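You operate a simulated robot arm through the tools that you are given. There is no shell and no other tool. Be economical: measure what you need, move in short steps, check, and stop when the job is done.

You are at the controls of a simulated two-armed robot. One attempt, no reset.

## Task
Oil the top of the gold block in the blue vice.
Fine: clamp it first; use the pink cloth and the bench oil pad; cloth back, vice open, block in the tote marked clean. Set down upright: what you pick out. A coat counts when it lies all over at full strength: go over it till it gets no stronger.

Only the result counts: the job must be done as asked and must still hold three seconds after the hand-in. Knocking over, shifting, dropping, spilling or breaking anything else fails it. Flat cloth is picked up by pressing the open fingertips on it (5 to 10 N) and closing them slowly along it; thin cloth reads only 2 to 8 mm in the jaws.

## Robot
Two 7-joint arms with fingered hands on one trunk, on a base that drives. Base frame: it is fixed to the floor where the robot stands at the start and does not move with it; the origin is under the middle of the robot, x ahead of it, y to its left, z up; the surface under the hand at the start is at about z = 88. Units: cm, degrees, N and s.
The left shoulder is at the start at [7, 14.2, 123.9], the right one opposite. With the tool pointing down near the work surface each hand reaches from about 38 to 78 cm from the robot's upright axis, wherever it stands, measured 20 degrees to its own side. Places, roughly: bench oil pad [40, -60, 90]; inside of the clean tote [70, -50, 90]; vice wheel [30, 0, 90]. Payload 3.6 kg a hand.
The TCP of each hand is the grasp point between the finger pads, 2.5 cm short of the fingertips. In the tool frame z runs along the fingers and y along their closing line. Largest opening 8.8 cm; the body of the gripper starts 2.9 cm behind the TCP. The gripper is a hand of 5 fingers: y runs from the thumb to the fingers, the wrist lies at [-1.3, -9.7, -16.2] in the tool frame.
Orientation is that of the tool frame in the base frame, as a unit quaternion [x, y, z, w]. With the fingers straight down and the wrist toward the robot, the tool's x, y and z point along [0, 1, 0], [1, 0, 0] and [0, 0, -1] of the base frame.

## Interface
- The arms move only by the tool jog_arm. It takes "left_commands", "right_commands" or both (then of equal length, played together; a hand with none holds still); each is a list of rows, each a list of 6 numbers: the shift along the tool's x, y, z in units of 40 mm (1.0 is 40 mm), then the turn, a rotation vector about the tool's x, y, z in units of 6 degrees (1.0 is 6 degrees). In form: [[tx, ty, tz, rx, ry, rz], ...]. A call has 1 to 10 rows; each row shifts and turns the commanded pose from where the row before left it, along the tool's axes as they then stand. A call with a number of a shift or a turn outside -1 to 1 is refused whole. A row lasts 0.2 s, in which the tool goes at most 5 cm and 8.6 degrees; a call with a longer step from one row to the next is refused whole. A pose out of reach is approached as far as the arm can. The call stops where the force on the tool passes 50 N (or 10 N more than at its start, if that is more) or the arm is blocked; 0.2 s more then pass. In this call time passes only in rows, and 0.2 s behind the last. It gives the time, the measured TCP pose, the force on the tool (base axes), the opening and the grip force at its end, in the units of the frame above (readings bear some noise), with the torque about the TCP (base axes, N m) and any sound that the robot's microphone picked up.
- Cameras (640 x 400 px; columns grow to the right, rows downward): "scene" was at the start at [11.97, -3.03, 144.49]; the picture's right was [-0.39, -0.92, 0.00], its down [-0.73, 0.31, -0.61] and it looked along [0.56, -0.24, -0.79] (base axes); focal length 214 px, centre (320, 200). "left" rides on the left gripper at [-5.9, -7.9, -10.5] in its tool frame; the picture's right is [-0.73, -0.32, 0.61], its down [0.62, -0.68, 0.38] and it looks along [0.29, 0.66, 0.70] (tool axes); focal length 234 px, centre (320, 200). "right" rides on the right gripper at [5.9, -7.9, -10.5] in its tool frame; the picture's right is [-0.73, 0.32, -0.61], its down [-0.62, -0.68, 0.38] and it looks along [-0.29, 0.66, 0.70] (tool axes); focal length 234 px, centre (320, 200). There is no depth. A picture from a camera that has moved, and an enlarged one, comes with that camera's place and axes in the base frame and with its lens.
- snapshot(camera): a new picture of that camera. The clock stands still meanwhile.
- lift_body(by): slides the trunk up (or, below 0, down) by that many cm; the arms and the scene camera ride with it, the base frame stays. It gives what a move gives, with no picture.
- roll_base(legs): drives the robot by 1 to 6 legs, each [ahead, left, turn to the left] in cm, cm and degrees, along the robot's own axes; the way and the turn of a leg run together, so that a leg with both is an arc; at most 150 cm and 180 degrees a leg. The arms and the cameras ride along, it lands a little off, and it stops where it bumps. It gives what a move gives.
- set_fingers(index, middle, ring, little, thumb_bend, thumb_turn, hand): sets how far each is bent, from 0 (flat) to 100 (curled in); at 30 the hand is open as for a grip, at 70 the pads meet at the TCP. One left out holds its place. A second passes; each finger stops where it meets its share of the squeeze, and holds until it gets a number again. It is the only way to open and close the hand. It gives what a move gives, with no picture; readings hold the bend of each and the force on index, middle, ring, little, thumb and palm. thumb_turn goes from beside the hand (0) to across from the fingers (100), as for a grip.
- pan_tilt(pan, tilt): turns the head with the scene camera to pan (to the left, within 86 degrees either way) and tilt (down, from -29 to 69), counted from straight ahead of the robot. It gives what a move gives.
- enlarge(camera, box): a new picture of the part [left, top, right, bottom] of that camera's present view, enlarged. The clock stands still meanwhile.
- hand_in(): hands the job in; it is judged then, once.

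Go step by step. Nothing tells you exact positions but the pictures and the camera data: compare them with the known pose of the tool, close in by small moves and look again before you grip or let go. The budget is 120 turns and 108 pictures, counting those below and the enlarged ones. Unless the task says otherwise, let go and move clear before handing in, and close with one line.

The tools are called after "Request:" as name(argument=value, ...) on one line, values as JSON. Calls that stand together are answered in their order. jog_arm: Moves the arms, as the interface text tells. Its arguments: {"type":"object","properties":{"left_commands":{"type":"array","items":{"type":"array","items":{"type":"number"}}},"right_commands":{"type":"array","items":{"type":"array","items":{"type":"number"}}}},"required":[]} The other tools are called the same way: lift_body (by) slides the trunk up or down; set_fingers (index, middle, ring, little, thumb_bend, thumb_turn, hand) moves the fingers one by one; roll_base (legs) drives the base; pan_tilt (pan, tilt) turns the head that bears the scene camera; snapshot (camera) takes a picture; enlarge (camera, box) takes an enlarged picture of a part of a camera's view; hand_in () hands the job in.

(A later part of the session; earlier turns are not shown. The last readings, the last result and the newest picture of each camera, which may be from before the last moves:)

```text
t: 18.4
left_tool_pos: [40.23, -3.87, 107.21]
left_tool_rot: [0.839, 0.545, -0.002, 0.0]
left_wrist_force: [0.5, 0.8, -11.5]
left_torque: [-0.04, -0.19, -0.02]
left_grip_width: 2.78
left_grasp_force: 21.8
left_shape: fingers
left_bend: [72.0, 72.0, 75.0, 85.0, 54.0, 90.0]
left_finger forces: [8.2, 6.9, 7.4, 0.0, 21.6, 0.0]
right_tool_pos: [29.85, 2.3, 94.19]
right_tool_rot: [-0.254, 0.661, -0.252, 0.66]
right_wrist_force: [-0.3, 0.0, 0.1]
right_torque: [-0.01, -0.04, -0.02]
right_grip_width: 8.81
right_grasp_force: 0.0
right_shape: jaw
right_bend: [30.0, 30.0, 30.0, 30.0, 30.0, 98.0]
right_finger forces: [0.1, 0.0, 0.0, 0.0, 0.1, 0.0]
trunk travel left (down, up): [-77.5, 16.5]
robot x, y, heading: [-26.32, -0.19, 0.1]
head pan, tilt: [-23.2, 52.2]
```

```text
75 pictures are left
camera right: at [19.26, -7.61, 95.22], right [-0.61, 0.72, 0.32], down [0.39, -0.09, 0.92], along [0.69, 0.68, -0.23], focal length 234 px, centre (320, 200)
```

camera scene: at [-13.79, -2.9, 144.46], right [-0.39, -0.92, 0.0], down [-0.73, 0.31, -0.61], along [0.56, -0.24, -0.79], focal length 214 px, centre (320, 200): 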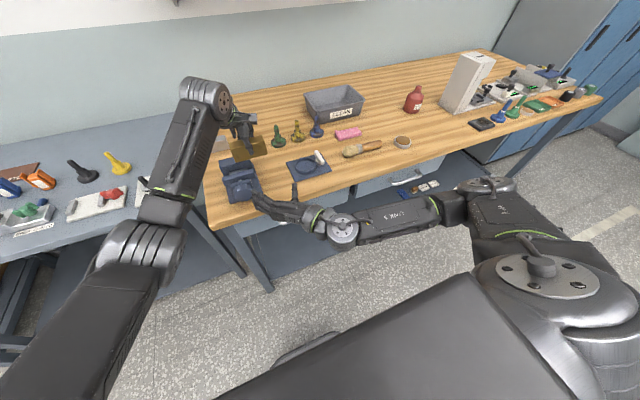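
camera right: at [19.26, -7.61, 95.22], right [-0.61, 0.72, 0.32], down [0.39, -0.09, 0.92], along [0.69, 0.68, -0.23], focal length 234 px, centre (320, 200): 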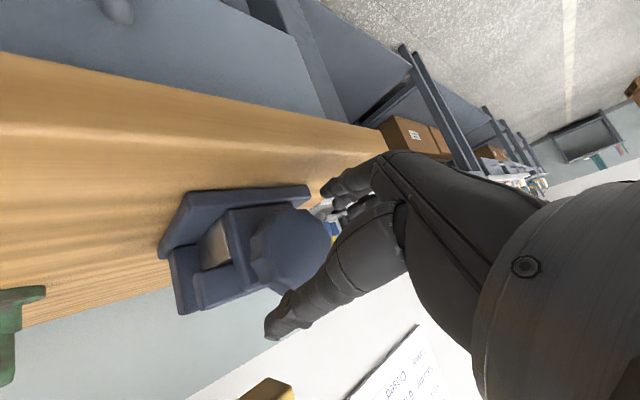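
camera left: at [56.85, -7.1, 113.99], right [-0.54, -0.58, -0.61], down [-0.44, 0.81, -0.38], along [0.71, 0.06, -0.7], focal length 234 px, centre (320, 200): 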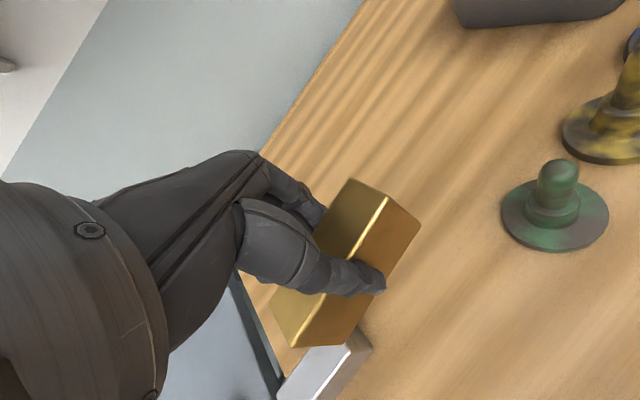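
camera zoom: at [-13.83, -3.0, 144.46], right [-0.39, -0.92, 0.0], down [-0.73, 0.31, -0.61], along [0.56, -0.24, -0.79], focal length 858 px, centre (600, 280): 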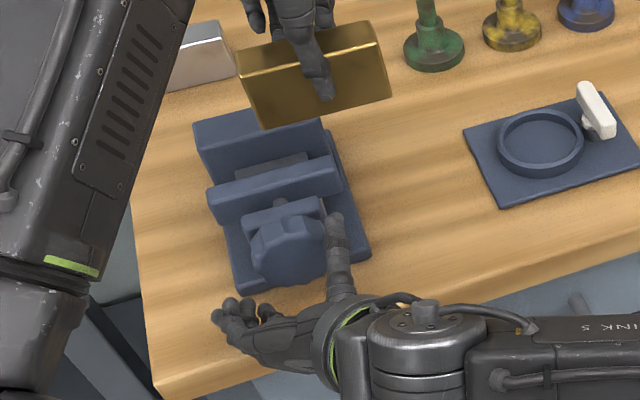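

At -42° the open fingers hang close to the bench, so I'll work from about 0° upward. First I'll test how far the roll goes, just in front of the wheel.

Request:
jog_arm(right_commands=[[0, 0, -0.5, 0, 0, 1], [0, 0, 0, 0, 0, 1], [0, 0, 0, 0, 0, 1], [0, 0, 0, 0, 0, 1], [0, 0, 0, 0, 0, 1], [0, 0, 0, 0, 0, 1], [0, 0, 0, 0, 0, 1], [0, 0, 0, 0, 0, 1], [0, 0, 0, 0, 0, 1], [0, 0, 0, 0, 0, 1]])

Request:
jog_arm(right_commands=[[0, 0, 0, 0, 0, 1], [0, 0, 0, 0, 0, 1], [0, 0, 0, 0, 0, 1], [0, 0, 0, 0, 0, 1], [0, 0, 0, 0, 0, 1], [0, 0, 0, 0, 0, 1], [0, 0, 0, 0, 0, 1], [0, 0, 0, 0, 0, 1], [0, 0, 0, 0, 0, 1], [0, 0, 0, 0, 0, 1]])

Request:
snapshot(camera="scene")

```text
t: 20.6
left_tool_pos: [40.1, -3.82, 107.28]
left_tool_rot: [0.839, 0.545, -0.001, -0.002]
left_wrist_force: [-0.4, 0.3, -12.5]
left_torque: [-0.04, -0.18, 0.0]
left_grip_width: 2.76
left_grasp_force: 21.8
left_shape: fingers
left_bend: [72.0, 72.0, 75.0, 85.0, 54.0, 90.0]
left_finger forces: [8.1, 6.9, 7.3, 0.1, 21.5, 0.1]
right_tool_pos: [27.56, 2.16, 94.29]
right_tool_rot: [0.112, 0.699, 0.111, 0.698]
right_wrist_force: [0.0, 0.0, -0.8]
right_torque: [0.0, -0.04, 0.02]
right_grip_width: 8.78
right_grasp_force: 0.0
right_shape: jaw
right_bend: [30.0, 30.0, 30.0, 30.0, 30.0, 98.0]
right_finger forces: [0.0, 0.0, 0.0, 0.0, 0.0, 0.0]
trunk travel left (down, up): [-77.5, 16.5]
robot x, y, heading: [-26.19, 0.22, -0.2]
head pan, tilt: [-23.2, 52.2]
```

```text
t: 23.0
left_tool_pos: [40.06, -3.91, 107.22]
left_tool_rot: [0.839, 0.545, -0.002, -0.003]
left_wrist_force: [0.1, -0.9, -13.0]
left_torque: [-0.08, -0.2, 0.01]
left_grip_width: 2.78
left_grasp_force: 22.2
left_shape: fingers
left_bend: [72.0, 72.0, 75.0, 85.0, 54.0, 90.0]
left_finger forces: [8.1, 6.8, 7.4, 0.0, 21.5, 0.1]
right_tool_pos: [27.38, -2.09, 91.09]
right_tool_rot: [0.416, 0.578, 0.405, 0.573]
right_wrist_force: [0.8, 0.0, 0.4]
right_torque: [0.0, 0.0, 0.03]
right_grip_width: 8.8
right_grasp_force: 0.1
right_shape: jaw
right_bend: [30.0, 30.0, 30.0, 30.0, 30.0, 98.0]
right_finger forces: [0.0, 0.0, 0.1, 0.1, 0.0, 0.1]
trunk travel left (down, up): [-77.5, 16.5]
robot x, y, heading: [-26.3, -0.15, -0.1]
head pan, tilt: [-23.2, 52.2]
stopped in row 10 (right hand): the arm was blocked; the commanded pose is now the measured one
```

```text
74 pictures are left
camera scene: at [-13.92, -3.04, 144.46], right [-0.39, -0.92, 0.0], down [-0.73, 0.31, -0.61], along [0.56, -0.24, -0.79], focal length 214 px, centre (320, 200)
```

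scene: 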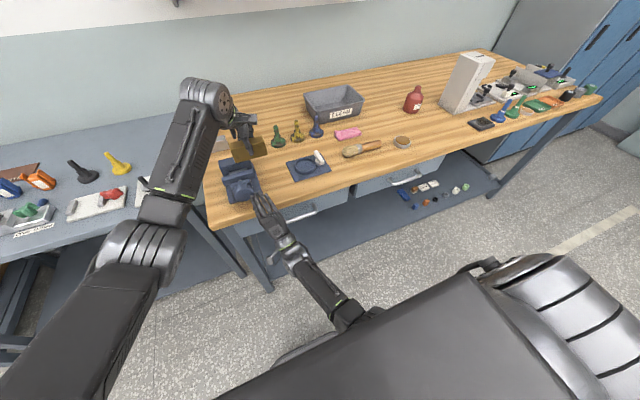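

The roll limit is near +60°; I'll use strokes of about 60° from -10° to +50°. Rolling back and realigning.

Request:
jog_arm(right_commands=[[0, 0, -0.1, 0, 0, -1], [0, 0, 0, 0, 0, -1], [0, 0, 0, 0, 0, -1], [0, 0, 0, 0, 0, -1], [0, 0, 0, 0, 0, -1], [0, 0, 0, 0, 0, -1], [0, 0, 0, 0, 0, -1], [0, 0, 0, 0, 0, -1], [0, 0, 0, 0, 0, -1], [0, 0, 0, 0, 0, -1]])

```text
t: 25.2
left_tool_pos: [40.16, -3.91, 107.21]
left_tool_rot: [0.839, 0.544, -0.002, -0.002]
left_wrist_force: [-0.2, -0.2, -12.5]
left_torque: [-0.07, -0.18, 0.06]
left_grip_width: 2.78
left_grasp_force: 22.2
left_shape: fingers
left_bend: [72.0, 72.0, 75.0, 85.0, 54.0, 90.0]
left_finger forces: [8.1, 6.8, 7.3, 0.0, 21.5, 0.0]
right_tool_pos: [26.94, -1.91, 91.18]
right_tool_rot: [0.071, 0.709, 0.066, 0.699]
right_wrist_force: [1.1, -0.2, -0.8]
right_torque: [0.0, 0.0, 0.01]
right_grip_width: 8.79
right_grasp_force: 0.1
right_shape: jaw
right_bend: [30.0, 30.0, 30.0, 30.0, 30.0, 98.0]
right_finger forces: [0.0, 0.0, 0.0, 0.0, 0.0, 0.0]
trunk travel left (down, up): [-77.5, 16.5]
robot x, y, heading: [-26.32, 0.14, 0.0]
head pan, tilt: [-23.2, 52.2]
```

Request:
jog_arm(right_commands=[[-0.28, 0.58, 0, 0, 0, 0], [-0.28, 0.58, 0, 0, 0, 0], [0, 0, 0, 0, 0, -1], [0, 0, 0, 0, 0, -1], [0, 0, 0, 0, 0, -1], [0, 0, 0, 0, 0, -0.7], [0, 0, 0.5, 0, 0, 0], [0, 0, 0.5, 0, 0, 0]])

Request:
enlarge(camera="scene", box=[200, 130, 300, 230])

Request:
enlarge(camera="right", box=[140, 140, 400, 370])

```text
t: 27.0
left_tool_pos: [40.24, -4.0, 107.23]
left_tool_rot: [0.839, 0.544, -0.001, -0.001]
left_wrist_force: [-0.1, -0.5, -13.6]
left_torque: [-0.05, -0.18, 0.03]
left_grip_width: 2.81
left_grasp_force: 21.9
left_shape: fingers
left_bend: [72.0, 72.0, 75.0, 85.0, 54.0, 90.0]
left_finger forces: [8.2, 6.7, 7.5, 0.0, 21.4, 0.0]
right_tool_pos: [31.24, 2.08, 94.03]
right_tool_rot: [-0.067, 0.709, -0.071, 0.698]
right_wrist_force: [0.5, -0.5, -0.4]
right_torque: [0.01, 0.0, -0.02]
right_grip_width: 8.78
right_grasp_force: 0.1
right_shape: jaw
right_bend: [30.0, 30.0, 30.0, 30.0, 30.0, 98.0]
right_finger forces: [0.1, 0.0, 0.1, 0.0, 0.1, 0.0]
trunk travel left (down, up): [-77.5, 16.5]
robot x, y, heading: [-26.54, 0.23, 0.3]
head pan, tilt: [-23.2, 52.2]
```

```text
4.00 times, centred on (250, 180) of scene
camera zoom: at [-13.86, -3.03, 144.46], right [-0.39, -0.92, 0.0], down [-0.73, 0.31, -0.61], along [0.56, -0.24, -0.79], focal length 858 px, centre (600, 280)
```

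zoom: 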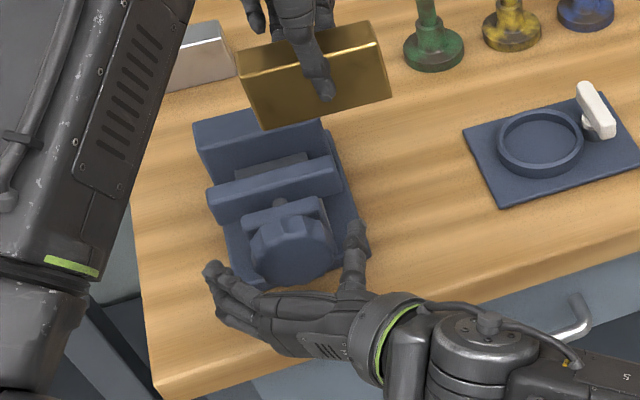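

```text
1.74 times, centred on (270, 255) of right
camera zoom: at [20.41, -6.77, 90.1], right [-0.59, 0.46, 0.66], down [0.39, -0.55, 0.74], along [0.7, 0.7, 0.15], focal length 407 px, centre (407, 104)
```

zoom: 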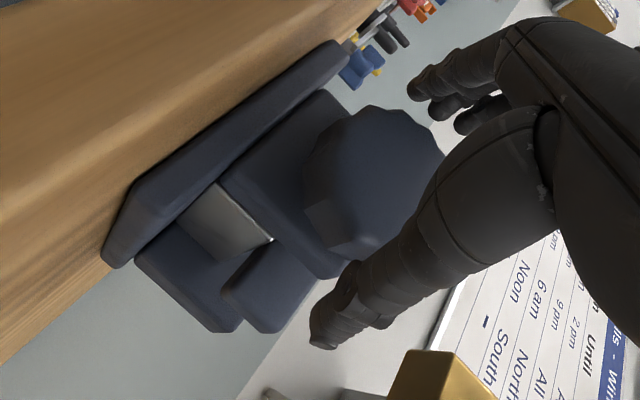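

The thumb and fingers straddle the wheel. I'll advance 2 cm, close on it, and try one stroke in the tightening sense.

Request:
jog_arm(right_commands=[[0, 0.03, 0.27, 0, 0, 0], [0, 0, 0.27, 0, 0, 0]])

Request:
set_fingers(hand="right", index=65, middle=65, ring=65, little=65, thumb_bend=65)

Request:
jog_arm(right_commands=[[0, 0, 0, 0, 0, 1], [0, 0, 0, 0, 0, 1], [0, 0, 0, 0, 0, 1], [0, 0, 0, 0, 0, 1], [0, 0, 0, 0, 0, 1]])

Request:
enlarge(camera="scene", box=[200, 130, 300, 230])

```text
t: 27.6
left_tool_pos: [40.11, -4.0, 107.35]
left_tool_rot: [0.839, 0.544, -0.001, -0.001]
left_wrist_force: [1.0, -0.3, -12.6]
left_torque: [-0.03, -0.2, 0.03]
left_grip_width: 2.82
left_grasp_force: 21.4
left_shape: fingers
left_bend: [72.0, 72.0, 75.0, 85.0, 54.0, 90.0]
left_finger forces: [8.0, 6.9, 7.2, 0.0, 21.3, 0.1]
right_tool_pos: [33.28, 2.31, 94.09]
right_tool_rot: [-0.067, 0.709, -0.069, 0.699]
right_wrist_force: [0.3, 0.0, 0.3]
right_torque: [-0.03, 0.0, 0.01]
right_grip_width: 8.79
right_grasp_force: 0.2
right_shape: jaw
right_bend: [30.0, 30.0, 30.0, 30.0, 30.0, 98.0]
right_finger forces: [0.0, 0.0, 0.0, 0.0, 0.0, 0.0]
trunk travel left (down, up): [-77.5, 16.5]
robot x, y, heading: [-26.0, 0.15, 0.1]
head pan, tilt: [-23.2, 52.2]
```

```text
t: 28.6
left_tool_pos: [40.23, -4.05, 107.34]
left_tool_rot: [0.839, 0.544, -0.001, -0.001]
left_wrist_force: [0.1, -0.3, -12.6]
left_torque: [-0.05, -0.21, 0.0]
left_grip_width: 2.8
left_grasp_force: 22.1
left_shape: fingers
left_bend: [72.0, 72.0, 75.0, 85.0, 54.0, 90.0]
left_finger forces: [8.0, 6.8, 7.3, 0.1, 21.4, 0.1]
right_tool_pos: [33.21, 2.26, 94.26]
right_tool_rot: [-0.066, 0.709, -0.069, 0.698]
right_wrist_force: [0.9, -2.5, 3.8]
right_torque: [-0.07, 0.06, 0.65]
right_grip_width: 5.52
right_grasp_force: 22.6
right_shape: fingers
right_bend: [43.0, 50.0, 63.0, 65.0, 50.0, 97.0]
right_finger forces: [11.2, 7.7, 1.6, 0.1, 23.8, 0.0]
trunk travel left (down, up): [-77.5, 16.5]
robot x, y, heading: [-25.75, 0.5, 0.1]
head pan, tilt: [-23.2, 52.2]
```

```text
t: 29.8
left_tool_pos: [40.16, -3.93, 107.2]
left_tool_rot: [0.839, 0.544, -0.002, -0.002]
left_wrist_force: [0.4, 0.0, -13.4]
left_torque: [0.0, -0.2, -0.01]
left_grip_width: 2.81
left_grasp_force: 21.9
left_shape: fingers
left_bend: [72.0, 72.0, 75.0, 85.0, 54.0, 90.0]
left_finger forces: [8.1, 6.8, 7.2, 0.1, 21.2, 0.1]
right_tool_pos: [33.17, 2.25, 93.89]
right_tool_rot: [0.12, 0.702, 0.113, 0.692]
right_wrist_force: [-3.9, -2.0, -12.4]
right_torque: [-0.93, 0.29, 0.77]
right_grip_width: 5.31
right_grasp_force: 27.3
right_shape: fingers
right_bend: [44.0, 47.0, 62.0, 65.0, 51.0, 100.0]
right_finger forces: [9.6, 14.6, 3.6, 0.0, 26.7, 0.0]
trunk travel left (down, up): [-77.5, 16.5]
robot x, y, heading: [-26.34, 0.17, -0.1]
head pan, tilt: [-23.2, 52.2]
```

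```text
4.00 times, centred on (250, 180) of scene
camera zoom: at [-13.79, -3.01, 144.44], right [-0.39, -0.92, 0.0], down [-0.73, 0.31, -0.61], along [0.56, -0.24, -0.79], focal length 858 px, centre (600, 280)
```

zoom: 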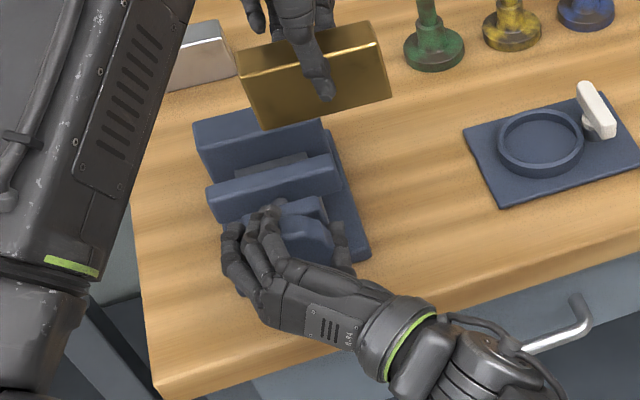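

Rotated 30° with 0.9 Nm of resistance; I'll go on to the end of the stroke and compare the jaw at higher zoom.

Request:
jog_arm(right_commands=[[0, 0, 0, 0, 0, 1], [0, 0, 0, 0, 0, 1], [0, 0, 0, 0, 0, 1], [0, 0, 0, 0, 0, 1], [0, 0, 0, 0, 0, 1]])

Request:
enlarge(camera="scene", box=[220, 150, 290, 210])

```text
t: 31.0
left_tool_pos: [40.16, -3.82, 107.44]
left_tool_rot: [0.839, 0.545, -0.002, -0.001]
left_wrist_force: [0.9, 0.3, -12.9]
left_torque: [-0.03, -0.2, -0.04]
left_grip_width: 2.8
left_grasp_force: 21.6
left_shape: fingers
left_bend: [72.0, 72.0, 75.0, 85.0, 54.0, 90.0]
left_finger forces: [8.2, 6.8, 7.4, 0.0, 21.4, 0.1]
right_tool_pos: [33.16, 2.25, 93.85]
right_tool_rot: [0.295, 0.649, 0.287, 0.64]
right_wrist_force: [0.5, 0.4, -7.2]
right_torque: [-1.07, 0.09, 0.23]
right_grip_width: 5.58
right_grasp_force: 29.3
right_shape: fingers
right_bend: [43.0, 56.0, 60.0, 65.0, 51.0, 100.0]
right_finger forces: [20.4, 5.2, 4.0, 0.0, 28.3, 0.0]
trunk travel left (down, up): [-77.5, 16.5]
robot x, y, heading: [-26.32, -0.04, 0.1]
head pan, tilt: [-23.2, 52.2]
```

```text
6.67 times, centred on (255, 180) of scene
camera zoom: at [-13.8, -2.81, 144.48], right [-0.39, -0.92, 0.0], down [-0.73, 0.31, -0.61], along [0.56, -0.24, -0.79], focal length 1430 px, centre (753, 333)
```

zoom: 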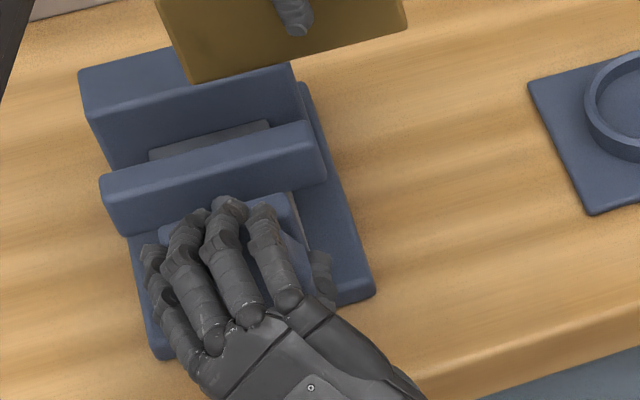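

The jaw moved about 2 mm for 60°, so it closes with +roll. I'll leave the right hand there and bring the block over the gap.

Request:
jog_arm(left_commands=[[0.55, 0.17, 0, 0, 0, 0], [0.55, 0.17, 0, 0, 0, 0], [0.55, 0.17, 0, 0, 0, 0], [0, 0, 0.7, 0, 0, 0], [0, 0, 0.6, 0, 0, 0]])

Request:
snapshot(camera="left")

Request:
enlarge(camera="scene", box=[220, 140, 290, 210])

```text
t: 32.2
left_tool_pos: [44.5, 1.36, 102.01]
left_tool_rot: [0.839, 0.544, -0.002, -0.001]
left_wrist_force: [0.7, 0.1, -12.5]
left_torque: [-0.02, -0.19, -0.01]
left_grip_width: 2.77
left_grasp_force: 21.2
left_shape: fingers
left_bend: [72.0, 72.0, 75.0, 85.0, 54.0, 90.0]
left_finger forces: [8.1, 6.8, 7.5, 0.1, 21.4, 0.0]
right_tool_pos: [33.24, 2.14, 93.9]
right_tool_rot: [0.295, 0.649, 0.286, 0.641]
right_wrist_force: [-12.0, 5.4, -17.2]
right_torque: [-1.02, 0.26, 0.08]
right_grip_width: 5.65
right_grasp_force: 30.0
right_shape: fingers
right_bend: [43.0, 56.0, 61.0, 65.0, 51.0, 100.0]
right_finger forces: [21.5, 4.0, 2.3, 0.0, 32.9, 0.0]
trunk travel left (down, up): [-77.5, 16.5]
robot x, y, heading: [-26.22, -0.21, 0.1]
head pan, tilt: [-23.2, 52.2]
```

```text
69 pictures are left
camera left: at [34.94, -0.78, 112.66], right [-0.59, -0.53, -0.6], down [-0.37, 0.85, -0.38], along [0.72, 0.0, -0.7], focal length 234 px, centre (320, 200)
```

left: 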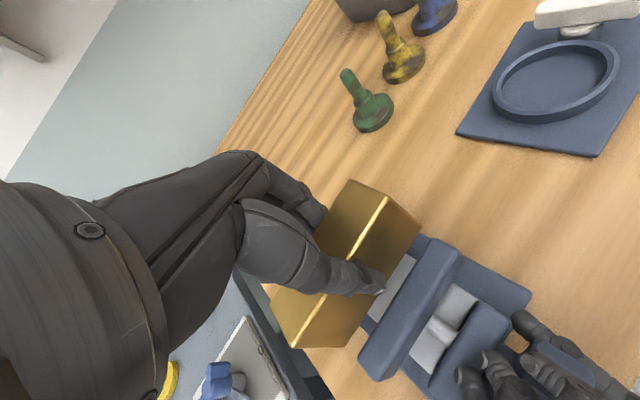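

```text
5.71 times, centred on (255, 175) of scene
camera zoom: at [-13.91, -2.82, 144.46], right [-0.39, -0.92, 0.0], down [-0.73, 0.31, -0.61], along [0.56, -0.24, -0.79], focal length 1226 px, centre (691, 343)
```

zoom: 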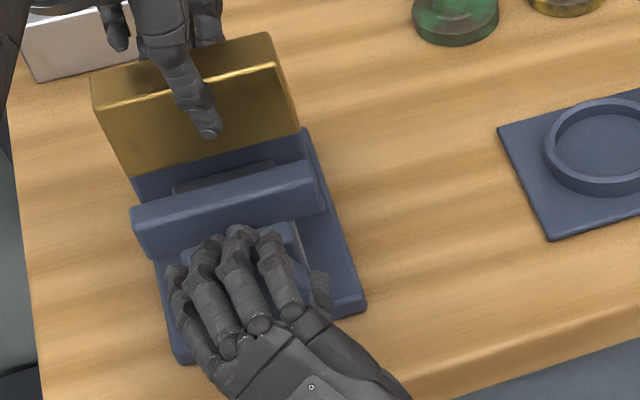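

Block bottom is at z 98, x 41.2–44.2, level and square; the jaw gap is x 41.1–45.3. Shift 0.45 cm ahead and 0.4 left, then lower 3 cm.

Request:
jog_arm(left_commands=[[0.137, 0.062, 0, 0, 0, 0], [0, 0, 0.25, 0, 0, 0], [0, 0, 0.25, 0, 0, 0], [0, 0, 0.25, 0, 0, 0]])

Request:
enlarge(camera="left", box=[240, 150, 520, 400])

Request:
enlarge(camera="scene", box=[220, 140, 290, 210])

```text
t: 33.2
left_tool_pos: [45.07, 1.81, 98.92]
left_tool_rot: [0.839, 0.544, -0.002, -0.001]
left_wrist_force: [-1.1, 0.7, -12.5]
left_torque: [-0.03, -0.16, 0.1]
left_grip_width: 2.78
left_grasp_force: 21.9
left_shape: fingers
left_bend: [72.0, 72.0, 75.0, 85.0, 54.0, 90.0]
left_finger forces: [8.3, 6.8, 6.5, 0.0, 22.0, 0.1]
right_tool_pos: [33.28, 2.14, 94.01]
right_tool_rot: [0.295, 0.649, 0.286, 0.641]
right_wrist_force: [-13.1, 5.6, -19.8]
right_torque: [-1.02, 0.26, 0.06]
right_grip_width: 5.66
right_grasp_force: 30.0
right_shape: fingers
right_bend: [43.0, 56.0, 61.0, 65.0, 51.0, 100.0]
right_finger forces: [21.0, 3.7, 2.1, 0.1, 33.9, 0.0]
trunk travel left (down, up): [-77.5, 16.5]
robot x, y, heading: [-25.87, -0.31, 0.1]
head pan, tilt: [-23.2, 52.2]
```

```text
1.60 times, centred on (380, 275) of left
camera zoom: at [35.4, -0.4, 109.65], right [-0.59, -0.53, -0.6], down [-0.37, 0.85, -0.38], along [0.72, 0.0, -0.7], focal length 375 px, centre (224, 80)
```

zoom: 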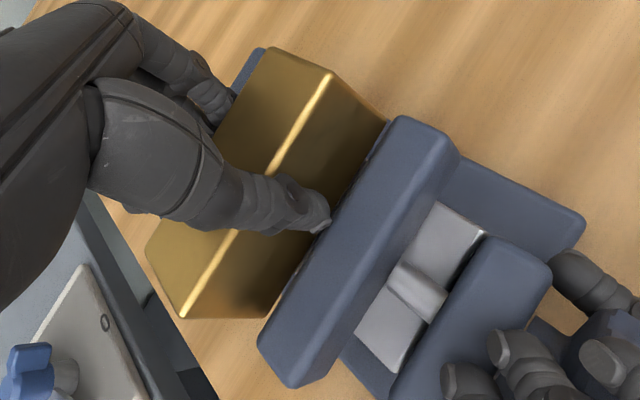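

```text
5.71 times, centred on (255, 175) of scene
camera zoom: at [-13.92, -2.82, 144.46], right [-0.39, -0.92, 0.0], down [-0.73, 0.31, -0.61], along [0.56, -0.24, -0.79], focal length 1226 px, centre (691, 343)
```

zoom: 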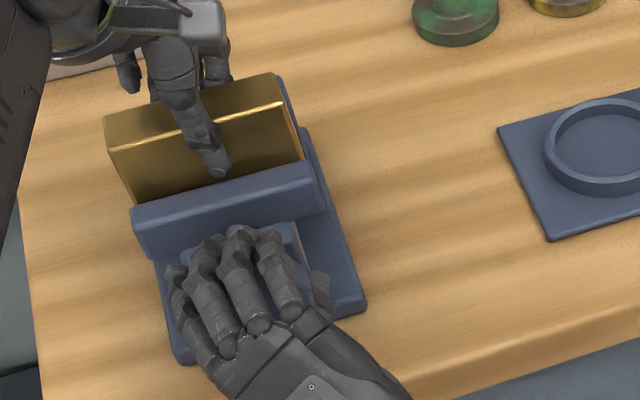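

The block bottom is at about 94.9 just inside the jaws (tops about 95.8), and the thumb tip is about 1 cm above the jaw. I'll lower 0.4 cm more and then run ratchet strokes on the wheel.

Request:
jog_arm(left_commands=[[0, 0, 0.05, 0, 0, 0], [0, 0, 0.05, 0, 0, 0]])

Request:
set_fingers(hand="right", index=30, middle=30, ring=30, little=30, thumb_bend=30)

Request:
jog_arm(right_commands=[[0, 0, 0, 0, 0, -1], [0, 0, 0, 0, 0, -1], [0, 0, 0, 0, 0, -1], [0, 0, 0, 0, 0, -1], [0, 0, 0, 0, 0, -1], [0, 0, 0, 0, 0, -1], [0, 0, 0, 0, 0, -1], [0, 0, 0, 0, 0, -1], [0, 0, 0, 0, 0, -1], [0, 0, 0, 0, 0, -1]])

Request:
set_fingers(hand="right", index=65, middle=65, ring=65, little=65, thumb_bend=65)

Request:
jog_arm(right_commands=[[0, 0, 0, 0, 0, 1], [0, 0, 0, 0, 0, 1], [0, 0, 0, 0, 0, 1], [0, 0, 0, 0, 0, 1], [0, 0, 0, 0, 0, 1], [0, 0, 0, 0, 0, 1], [0, 0, 0, 0, 0, 1], [0, 0, 0, 0, 0, 1], [0, 0, 0, 0, 0, 1], [0, 0, 0, 0, 0, 1]])

Request:
enlarge(camera="left", box=[240, 150, 520, 400])

```text
t: 33.8
left_tool_pos: [45.06, 1.78, 98.64]
left_tool_rot: [0.839, 0.544, -0.002, -0.001]
left_wrist_force: [-1.7, -0.1, -10.3]
left_torque: [-0.06, -0.09, 0.09]
left_grip_width: 2.79
left_grasp_force: 22.4
left_shape: fingers
left_bend: [72.0, 72.0, 75.0, 85.0, 54.0, 90.0]
left_finger forces: [8.2, 6.6, 6.4, 0.1, 23.8, 0.0]
right_tool_pos: [33.2, 2.1, 94.0]
right_tool_rot: [0.295, 0.648, 0.285, 0.641]
right_wrist_force: [-10.9, 5.4, -20.0]
right_torque: [-1.03, 0.29, 0.1]
right_grip_width: 5.63
right_grasp_force: 30.0
right_shape: fingers
right_bend: [43.0, 56.0, 61.0, 65.0, 51.0, 100.0]
right_finger forces: [21.0, 3.5, 2.2, 0.0, 33.7, 0.0]
trunk travel left (down, up): [-77.5, 16.5]
robot x, y, heading: [-26.09, 0.21, -0.1]
head pan, tilt: [-23.2, 52.2]
```

```text
t: 34.8
left_tool_pos: [45.05, 1.65, 98.54]
left_tool_rot: [0.839, 0.545, -0.001, -0.001]
left_wrist_force: [-0.2, -0.1, -12.6]
left_torque: [-0.05, -0.2, 0.0]
left_grip_width: 2.81
left_grasp_force: 22.5
left_shape: fingers
left_bend: [72.0, 72.0, 75.0, 85.0, 54.0, 90.0]
left_finger forces: [8.0, 6.9, 7.6, 0.0, 22.3, 0.0]
right_tool_pos: [33.34, 1.88, 94.11]
right_tool_rot: [0.296, 0.647, 0.288, 0.641]
right_wrist_force: [0.2, -0.2, -0.4]
right_torque: [-0.01, 0.0, 0.01]
right_grip_width: 8.43
right_grasp_force: 0.0
right_shape: fingers
right_bend: [30.0, 30.0, 30.0, 30.0, 30.0, 98.0]
right_finger forces: [0.0, 0.1, 0.0, 0.0, 0.2, 0.1]
trunk travel left (down, up): [-77.5, 16.5]
robot x, y, heading: [-26.48, 0.27, 0.1]
head pan, tilt: [-23.2, 52.2]
```

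```text
t: 37.0
left_tool_pos: [45.03, 1.65, 98.49]
left_tool_rot: [0.84, 0.543, -0.001, -0.001]
left_wrist_force: [-0.8, 0.1, -13.1]
left_torque: [-0.04, -0.19, -0.01]
left_grip_width: 2.81
left_grasp_force: 22.5
left_shape: fingers
left_bend: [72.0, 72.0, 75.0, 85.0, 54.0, 90.0]
left_finger forces: [7.9, 7.0, 7.8, 0.0, 22.6, 0.0]
right_tool_pos: [33.14, 2.24, 94.18]
right_tool_rot: [-0.066, 0.709, -0.07, 0.698]
right_wrist_force: [0.5, 0.5, 0.2]
right_torque: [0.03, -0.03, 0.01]
right_grip_width: 8.49
right_grasp_force: 0.0
right_shape: fingers
right_bend: [30.0, 30.0, 30.0, 30.0, 30.0, 98.0]
right_finger forces: [0.1, 0.0, 0.0, 0.0, 0.0, 0.1]
trunk travel left (down, up): [-77.5, 16.5]
robot x, y, heading: [-26.32, -0.26, 0.2]
head pan, tilt: [-23.2, 52.2]
```

```text
t: 38.0
left_tool_pos: [45.02, 1.56, 98.61]
left_tool_rot: [0.839, 0.544, -0.001, -0.001]
left_wrist_force: [0.5, -0.3, -13.2]
left_torque: [-0.05, -0.23, 0.05]
left_grip_width: 2.82
left_grasp_force: 22.1
left_shape: fingers
left_bend: [72.0, 72.0, 75.0, 85.0, 54.0, 90.0]
left_finger forces: [7.9, 7.0, 7.7, 0.0, 21.6, 0.0]
right_tool_pos: [33.2, 2.21, 94.23]
right_tool_rot: [-0.066, 0.709, -0.07, 0.698]
right_wrist_force: [0.0, -2.0, 4.1]
right_torque: [-0.1, 0.05, 0.59]
right_grip_width: 5.5
right_grasp_force: 21.5
right_shape: fingers
right_bend: [43.0, 50.0, 63.0, 65.0, 50.0, 97.0]
right_finger forces: [11.3, 7.7, 1.4, 0.0, 23.7, 0.0]
trunk travel left (down, up): [-77.5, 16.5]
robot x, y, heading: [-26.09, -0.42, -0.1]
head pan, tilt: [-23.2, 52.2]
```

```text
t: 40.2
left_tool_pos: [45.02, 1.91, 98.53]
left_tool_rot: [0.839, 0.545, -0.002, -0.001]
left_wrist_force: [0.1, -0.9, -9.5]
left_torque: [-0.11, -0.07, 0.08]
left_grip_width: 2.83
left_grasp_force: 23.7
left_shape: fingers
left_bend: [72.0, 72.0, 75.0, 85.0, 54.0, 90.0]
left_finger forces: [8.3, 7.1, 7.2, 0.0, 25.0, 0.1]
right_tool_pos: [33.22, 1.96, 93.76]
right_tool_rot: [0.294, 0.65, 0.285, 0.641]
right_wrist_force: [7.4, 5.3, 6.9]
right_torque: [-0.75, 0.24, 0.35]
right_grip_width: 5.37
right_grasp_force: 29.0
right_shape: fingers
right_bend: [40.0, 54.0, 59.0, 65.0, 52.0, 100.0]
right_finger forces: [20.8, 9.4, 6.8, 0.1, 20.7, 0.0]
trunk travel left (down, up): [-77.5, 16.5]
robot x, y, heading: [-25.84, 0.11, 0.1]
head pan, tilt: [-23.2, 52.2]
```

```text
1.60 times, centred on (380, 275) of left
camera zoom: at [35.41, -0.24, 109.26], right [-0.59, -0.53, -0.6], down [-0.37, 0.85, -0.38], along [0.72, 0.0, -0.7], focal length 375 px, centre (224, 80)
```

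zoom: 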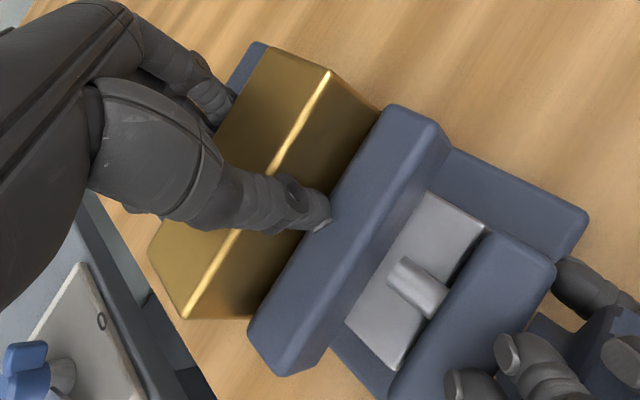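

The jaw advances; the thumb brushes its top, so I'll raise the left by 0.3 cm and run two more strokes.

Request:
jog_arm(left_commands=[[0, 0, -0.075, 0, 0, 0]])

Request:
set_fingers(hand="right", index=30, middle=30, ring=30, little=30, thumb_bend=30)

Request:
jog_arm(right_commands=[[0, 0, 0, 0, 0, -1], [0, 0, 0, 0, 0, -1], [0, 0, 0, 0, 0, -1], [0, 0, 0, 0, 0, -1], [0, 0, 0, 0, 0, -1], [0, 0, 0, 0, 0, -1], [0, 0, 0, 0, 0, -1], [0, 0, 0, 0, 0, -1], [0, 0, 0, 0, 0, -1], [0, 0, 0, 0, 0, -1]])

Request:
set_fingers(hand="right", index=65, middle=65, ring=65, little=65, thumb_bend=65)

Request:
jog_arm(right_commands=[[0, 0, 0, 0, 0, 1], [0, 0, 0, 0, 0, 1], [0, 0, 0, 0, 0, 1], [0, 0, 0, 0, 0, 1], [0, 0, 0, 0, 0, 1], [0, 0, 0, 0, 0, 1], [0, 0, 0, 0, 0, 1], [0, 0, 0, 0, 0, 1], [0, 0, 0, 0, 0, 1], [0, 0, 0, 0, 0, 1]])

Request:
enlarge(camera="left", box=[240, 150, 520, 400])

```text
t: 40.6
left_tool_pos: [45.14, 2.02, 98.89]
left_tool_rot: [0.839, 0.545, -0.001, -0.001]
left_wrist_force: [-0.1, 1.3, -12.3]
left_torque: [-0.01, -0.24, 0.01]
left_grip_width: 2.79
left_grasp_force: 22.5
left_shape: fingers
left_bend: [72.0, 72.0, 75.0, 85.0, 54.0, 90.0]
left_finger forces: [8.2, 7.1, 7.7, 0.1, 21.7, 0.0]
right_tool_pos: [33.07, 2.02, 93.74]
right_tool_rot: [0.292, 0.65, 0.284, 0.642]
right_wrist_force: [-0.4, 10.6, 4.8]
right_torque: [-0.73, 0.26, 0.31]
right_grip_width: 5.39
right_grasp_force: 28.9
right_shape: fingers
right_bend: [40.0, 54.0, 59.0, 65.0, 52.0, 100.0]
right_finger forces: [22.4, 8.8, 5.8, 0.0, 21.4, 0.0]
trunk travel left (down, up): [-77.5, 16.5]
robot x, y, heading: [-26.2, -0.35, 0.1]
head pan, tilt: [-23.2, 52.2]
```

```text
t: 41.6
left_tool_pos: [45.12, 1.67, 98.82]
left_tool_rot: [0.839, 0.544, -0.001, -0.002]
left_wrist_force: [0.7, 0.7, -12.8]
left_torque: [-0.06, -0.19, -0.01]
left_grip_width: 2.77
left_grasp_force: 22.5
left_shape: fingers
left_bend: [72.0, 72.0, 75.0, 85.0, 53.0, 90.0]
left_finger forces: [8.3, 7.1, 7.6, 0.0, 21.7, 0.0]
right_tool_pos: [33.28, 1.72, 93.79]
right_tool_rot: [0.294, 0.648, 0.284, 0.643]
right_wrist_force: [-0.7, -0.3, -0.1]
right_torque: [0.01, -0.05, 0.0]
right_grip_width: 8.53
right_grasp_force: 0.6
right_shape: fingers
right_bend: [30.0, 30.0, 30.0, 30.0, 30.0, 98.0]
right_finger forces: [0.6, 0.0, 0.0, 0.0, 0.0, 0.0]
trunk travel left (down, up): [-77.5, 16.5]
robot x, y, heading: [-25.77, 0.24, -0.0]
head pan, tilt: [-23.2, 52.2]
```

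```text
t: 43.8
left_tool_pos: [45.1, 1.69, 99.0]
left_tool_rot: [0.84, 0.543, -0.001, -0.002]
left_wrist_force: [-0.6, -0.6, -12.6]
left_torque: [-0.05, -0.22, -0.03]
left_grip_width: 2.82
left_grasp_force: 21.9
left_shape: fingers
left_bend: [72.0, 72.0, 75.0, 85.0, 53.0, 90.0]
left_finger forces: [8.2, 7.2, 7.4, 0.0, 21.5, 0.1]
right_tool_pos: [33.25, 2.13, 94.14]
right_tool_rot: [-0.066, 0.708, -0.071, 0.699]
right_wrist_force: [-1.2, 0.0, 0.2]
right_torque: [-0.01, 0.0, -0.01]
right_grip_width: 8.5
right_grasp_force: 0.1
right_shape: fingers
right_bend: [30.0, 30.0, 30.0, 30.0, 30.0, 97.0]
right_finger forces: [0.1, 0.0, 0.0, 0.0, 0.0, 0.0]
trunk travel left (down, up): [-77.5, 16.5]
robot x, y, heading: [-26.22, 0.06, 0.0]
head pan, tilt: [-23.2, 52.2]
```

```text
t: 44.8
left_tool_pos: [45.04, 1.65, 98.87]
left_tool_rot: [0.839, 0.544, -0.001, -0.003]
left_wrist_force: [-0.3, -0.1, -12.3]
left_torque: [-0.04, -0.19, 0.01]
left_grip_width: 2.79
left_grasp_force: 22.4
left_shape: fingers
left_bend: [72.0, 72.0, 75.0, 85.0, 53.0, 90.0]
left_finger forces: [8.2, 7.1, 7.4, 0.0, 21.4, 0.1]
right_tool_pos: [33.19, 2.17, 94.19]
right_tool_rot: [-0.067, 0.709, -0.07, 0.699]
right_wrist_force: [0.9, -1.9, 3.0]
right_torque: [-0.09, 0.09, 0.63]
right_grip_width: 5.51
right_grasp_force: 22.1
right_shape: fingers
right_bend: [42.0, 49.0, 62.0, 65.0, 50.0, 97.0]
right_finger forces: [11.7, 8.0, 1.7, 0.1, 22.9, 0.0]
trunk travel left (down, up): [-77.5, 16.5]
robot x, y, heading: [-26.1, 0.35, 0.0]
head pan, tilt: [-23.2, 52.2]
```

```text
t: 47.0
left_tool_pos: [45.1, 1.72, 98.87]
left_tool_rot: [0.839, 0.544, -0.003, -0.001]
left_wrist_force: [-4.1, -9.7, -19.6]
left_torque: [-0.1, -0.71, 0.1]
left_grip_width: 2.9
left_grasp_force: 23.7
left_shape: fingers
left_bend: [73.0, 73.0, 76.0, 85.0, 51.0, 89.0]
left_finger forces: [7.9, 7.2, 6.7, 0.0, 25.3, 0.0]
right_tool_pos: [33.13, 1.82, 93.7]
right_tool_rot: [0.293, 0.649, 0.284, 0.642]
right_wrist_force: [8.6, 13.4, 11.6]
right_torque: [-0.84, 0.35, 0.17]
right_grip_width: 5.42
right_grasp_force: 27.7
right_shape: fingers
right_bend: [38.0, 53.0, 58.0, 65.0, 53.0, 100.0]
right_finger forces: [24.0, 9.6, 6.3, 0.0, 17.3, 0.1]
trunk travel left (down, up): [-77.5, 16.5]
robot x, y, heading: [-26.11, 0.06, 0.1]
head pan, tilt: [-23.2, 52.2]
```

```text
1.60 times, centred on (380, 275) of left
camera zoom: at [35.44, -0.45, 109.55], right [-0.59, -0.53, -0.6], down [-0.37, 0.85, -0.38], along [0.71, -0.01, -0.7], focal length 375 px, centre (224, 80)
```

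zoom: 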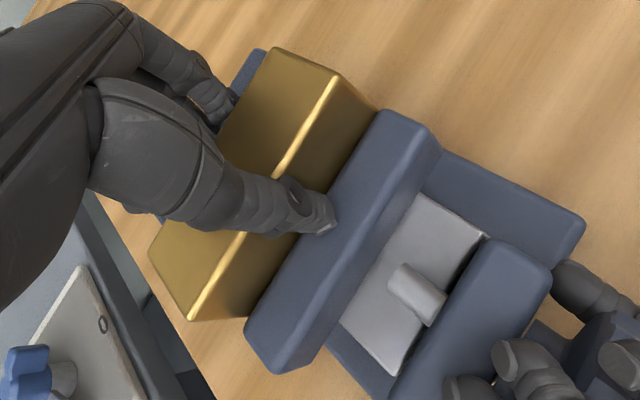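

The jaw has met the block's front. I'll move the block forward about 0.4 cm so it stays free, then check the force and stroke again.

Request:
jog_arm(left_commands=[[0.02, 0.045, 0, 0, 0, 0], [0.02, 0.045, 0, 0, 0, 0]])

Request:
set_fingers(hand="right", index=30, middle=30, ring=30, little=30, thumb_bend=30)

Request:
jog_arm(right_commands=[[0, 0, 0, 0, 0, -1], [0, 0, 0, 0, 0, -1], [0, 0, 0, 0, 0, -1], [0, 0, 0, 0, 0, -1], [0, 0, 0, 0, 0, -1], [0, 0, 0, 0, 0, -1], [0, 0, 0, 0, 0, -1], [0, 0, 0, 0, 0, -1], [0, 0, 0, 0, 0, -1], [0, 0, 0, 0, 0, -1]])

Request:
enlarge(camera="scene", box=[220, 140, 290, 210])

Request:
enlarge(camera="left", box=[240, 150, 520, 400])

```text
t: 47.6
left_tool_pos: [45.26, 1.72, 98.87]
left_tool_rot: [0.839, 0.544, -0.002, -0.002]
left_wrist_force: [-19.3, -10.0, -23.1]
left_torque: [-0.14, -0.8, 0.14]
left_grip_width: 2.96
left_grasp_force: 21.5
left_shape: fingers
left_bend: [73.0, 73.0, 76.0, 85.0, 49.0, 88.0]
left_finger forces: [4.4, 4.6, 4.6, 0.0, 29.9, 0.1]
right_tool_pos: [32.95, 1.9, 93.59]
right_tool_rot: [0.293, 0.65, 0.283, 0.642]
right_wrist_force: [8.1, 17.0, 8.2]
right_torque: [-0.87, 0.31, 0.19]
right_grip_width: 5.42
right_grasp_force: 28.2
right_shape: fingers
right_bend: [37.0, 53.0, 58.0, 65.0, 54.0, 100.0]
right_finger forces: [25.6, 9.6, 4.7, 0.0, 17.0, 0.0]
trunk travel left (down, up): [-77.5, 16.5]
robot x, y, heading: [-26.19, 0.05, 0.3]
head pan, tilt: [-23.2, 52.2]
```

```text
t: 48.6
left_tool_pos: [45.3, 1.67, 99.06]
left_tool_rot: [0.839, 0.544, 0.0, -0.001]
left_wrist_force: [-13.0, 1.3, -16.3]
left_torque: [-0.04, -0.45, -0.03]
left_grip_width: 2.94
left_grasp_force: 22.2
left_shape: fingers
left_bend: [73.0, 73.0, 76.0, 85.0, 49.0, 89.0]
left_finger forces: [5.1, 5.5, 6.0, 0.1, 27.5, 0.0]
right_tool_pos: [33.05, 1.62, 93.97]
right_tool_rot: [0.293, 0.648, 0.284, 0.643]
right_wrist_force: [-0.3, 0.9, 0.7]
right_torque: [-0.01, -0.01, 0.0]
right_grip_width: 8.48
right_grasp_force: 0.1
right_shape: fingers
right_bend: [30.0, 30.0, 30.0, 30.0, 30.0, 98.0]
right_finger forces: [0.3, 0.0, 0.0, 0.0, 0.0, 0.1]
trunk travel left (down, up): [-77.5, 16.5]
robot x, y, heading: [-26.18, -0.23, 0.3]
head pan, tilt: [-23.2, 52.2]
```

```text
t: 50.8
left_tool_pos: [45.33, 1.72, 99.1]
left_tool_rot: [0.839, 0.544, -0.001, -0.001]
left_wrist_force: [-8.3, 2.6, -12.1]
left_torque: [-0.01, -0.37, -0.1]
left_grip_width: 2.89
left_grasp_force: 22.9
left_shape: fingers
left_bend: [73.0, 73.0, 76.0, 85.0, 50.0, 89.0]
left_finger forces: [5.4, 6.3, 7.4, 0.0, 26.5, 0.0]
right_tool_pos: [32.91, 2.36, 94.24]
right_tool_rot: [-0.066, 0.708, -0.07, 0.699]
right_wrist_force: [0.1, 0.4, 0.5]
right_torque: [-0.01, 0.01, 0.01]
right_grip_width: 8.5
right_grasp_force: 0.0
right_shape: fingers
right_bend: [30.0, 30.0, 30.0, 30.0, 30.0, 97.0]
right_finger forces: [0.0, 0.1, 0.0, 0.1, 0.1, 0.0]
trunk travel left (down, up): [-77.5, 16.5]
robot x, y, heading: [-26.26, -0.38, 0.1]
head pan, tilt: [-23.2, 52.2]
```

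```text
5.71 times, centred on (255, 175) of scene
camera zoom: at [-14.17, -2.96, 144.49], right [-0.39, -0.92, 0.0], down [-0.73, 0.31, -0.61], along [0.56, -0.24, -0.79], focal length 1226 px, centre (691, 343)
```

zoom: 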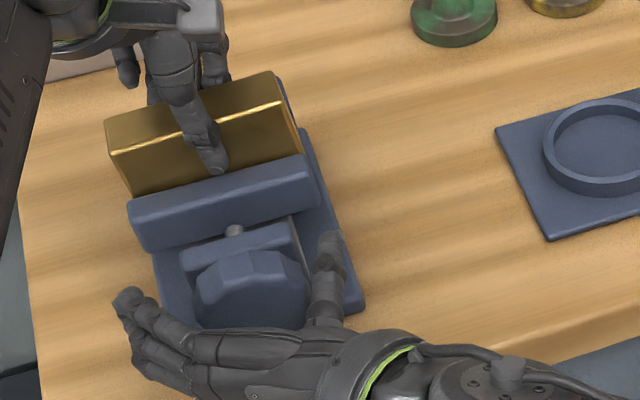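

```text
1.60 times, centred on (380, 275) of left
camera zoom: at [35.67, -0.5, 109.74], right [-0.59, -0.53, -0.61], down [-0.37, 0.85, -0.38], along [0.72, 0.0, -0.7], focal length 375 px, centre (224, 80)
```

zoom: 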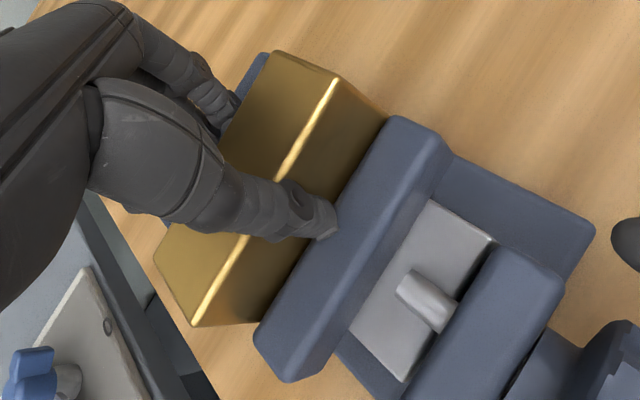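

The block now meets the fixed jaw too, so it is nearly clamped. Another tightening stroke.

Request:
set_fingers(hand="right", index=65, middle=65, ring=65, little=65, thumb_bend=65)

Request:
jog_arm(right_commands=[[0, 0, 0, 0, 0, 1], [0, 0, 0, 0, 0, 1], [0, 0, 0, 0, 0, 1], [0, 0, 0, 0, 0, 1]])

Request:
jog_arm(right_commands=[[0, 0, 0, 0, 0, 1], [0, 0, 0, 0, 0, 1], [0, 0, 0, 0, 0, 1], [0, 0, 0, 0, 0, 1], [0, 0, 0, 0, 0, 1], [0, 0, 0, 0, 0, 1]])

Request:
enlarge(camera="left", box=[240, 150, 520, 400])

```text
t: 51.8
left_tool_pos: [45.33, 1.6, 99.13]
left_tool_rot: [0.838, 0.545, -0.001, -0.001]
left_wrist_force: [-5.9, 4.7, -14.1]
left_torque: [0.01, -0.43, -0.04]
left_grip_width: 2.9
left_grasp_force: 23.6
left_shape: fingers
left_bend: [73.0, 73.0, 76.0, 85.0, 50.0, 89.0]
left_finger forces: [6.1, 7.2, 7.8, 0.0, 25.9, 0.1]
right_tool_pos: [32.88, 2.26, 94.35]
right_tool_rot: [-0.066, 0.708, -0.069, 0.7]
right_wrist_force: [-1.3, -4.5, 6.4]
right_torque: [-0.21, 0.15, 0.73]
right_grip_width: 5.4
right_grasp_force: 22.6
right_shape: fingers
right_bend: [44.0, 50.0, 63.0, 65.0, 50.0, 97.0]
right_finger forces: [11.3, 7.9, 1.4, 0.1, 25.4, 0.0]
trunk travel left (down, up): [-77.5, 16.5]
robot x, y, heading: [-26.31, 0.27, 0.0]
head pan, tilt: [-23.2, 52.2]
```

```text
t: 52.8
left_tool_pos: [45.19, 1.64, 99.14]
left_tool_rot: [0.839, 0.544, 0.0, -0.001]
left_wrist_force: [-12.4, 3.9, -10.9]
left_torque: [-0.03, -0.56, 0.02]
left_grip_width: 2.93
left_grasp_force: 24.7
left_shape: fingers
left_bend: [73.0, 74.0, 77.0, 85.0, 49.0, 89.0]
left_finger forces: [5.8, 7.6, 6.5, 0.0, 29.7, 0.1]
right_tool_pos: [32.95, 2.24, 94.35]
right_tool_rot: [0.083, 0.707, 0.077, 0.698]
right_wrist_force: [-3.7, -4.1, -9.5]
right_torque: [-1.07, 0.47, 0.91]
right_grip_width: 5.28
right_grasp_force: 25.7
right_shape: fingers
right_bend: [46.0, 48.0, 62.0, 65.0, 50.0, 100.0]
right_finger forces: [11.0, 12.7, 2.1, 0.0, 25.1, 0.0]
trunk travel left (down, up): [-77.5, 16.5]
robot x, y, heading: [-25.94, 0.18, -0.1]
head pan, tilt: [-23.2, 52.2]
```

```text
t: 54.2
left_tool_pos: [45.24, 1.62, 99.05]
left_tool_rot: [0.839, 0.544, -0.002, 0.002]
left_wrist_force: [-10.1, -8.1, -20.3]
left_torque: [-0.14, -0.81, 0.13]
left_grip_width: 3.0
left_grasp_force: 22.2
left_shape: fingers
left_bend: [73.0, 74.0, 77.0, 85.0, 49.0, 89.0]
left_finger forces: [6.2, 6.4, 6.1, 0.1, 26.2, 0.1]
right_tool_pos: [32.83, 2.05, 93.75]
right_tool_rot: [0.292, 0.65, 0.284, 0.642]
right_wrist_force: [3.5, 13.2, 14.1]
right_torque: [-0.79, 0.18, -0.04]
right_grip_width: 4.9
right_grasp_force: 30.7
right_shape: fingers
right_bend: [41.0, 52.0, 57.0, 65.0, 54.0, 100.0]
right_finger forces: [25.8, 9.7, 6.2, 0.0, 19.1, 0.1]
trunk travel left (down, up): [-77.5, 16.5]
robot x, y, heading: [-26.09, -0.04, -0.1]
head pan, tilt: [-23.2, 52.2]
```

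```text
1.60 times, centred on (380, 275) of left
camera zoom: at [35.6, -0.44, 109.79], right [-0.59, -0.53, -0.6], down [-0.37, 0.85, -0.39], along [0.72, -0.01, -0.7], focal length 375 px, centre (224, 80)
```

zoom: 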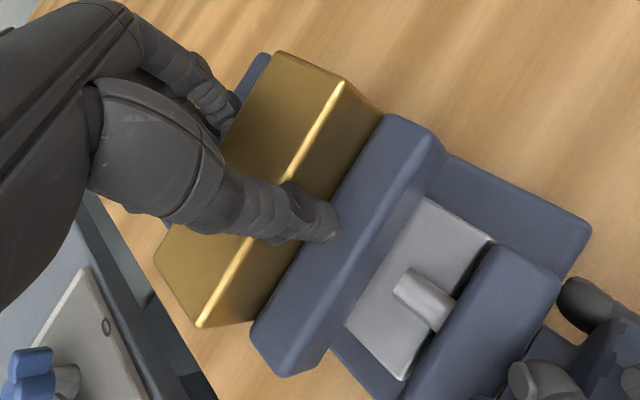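

Request:
enlarge(camera="scene", box=[228, 145, 283, 190])

Request:
enlarge(camera="left", box=[310, 160, 440, 280])

```text
8.89 times, centred on (256, 168) of scene
camera zoom: at [-14.2, -2.75, 144.53], right [-0.39, -0.92, 0.0], down [-0.73, 0.31, -0.61], along [0.56, -0.24, -0.79], focal length 1906 px, centre (893, 489)
```

zoom: 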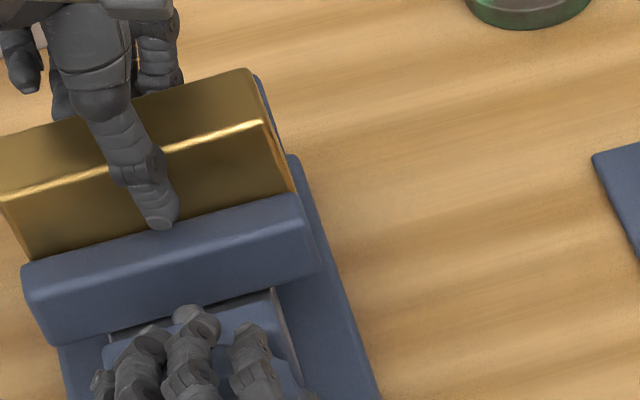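

```text
3.33 times, centred on (375, 220) of left
camera zoom: at [35.6, -0.44, 109.79], right [-0.59, -0.53, -0.6], down [-0.37, 0.85, -0.39], along [0.72, -0.01, -0.7], focal length 781 px, centre (137, 133)
```

zoom: 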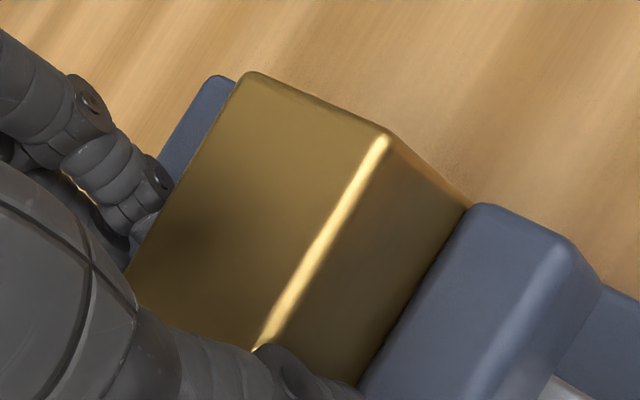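

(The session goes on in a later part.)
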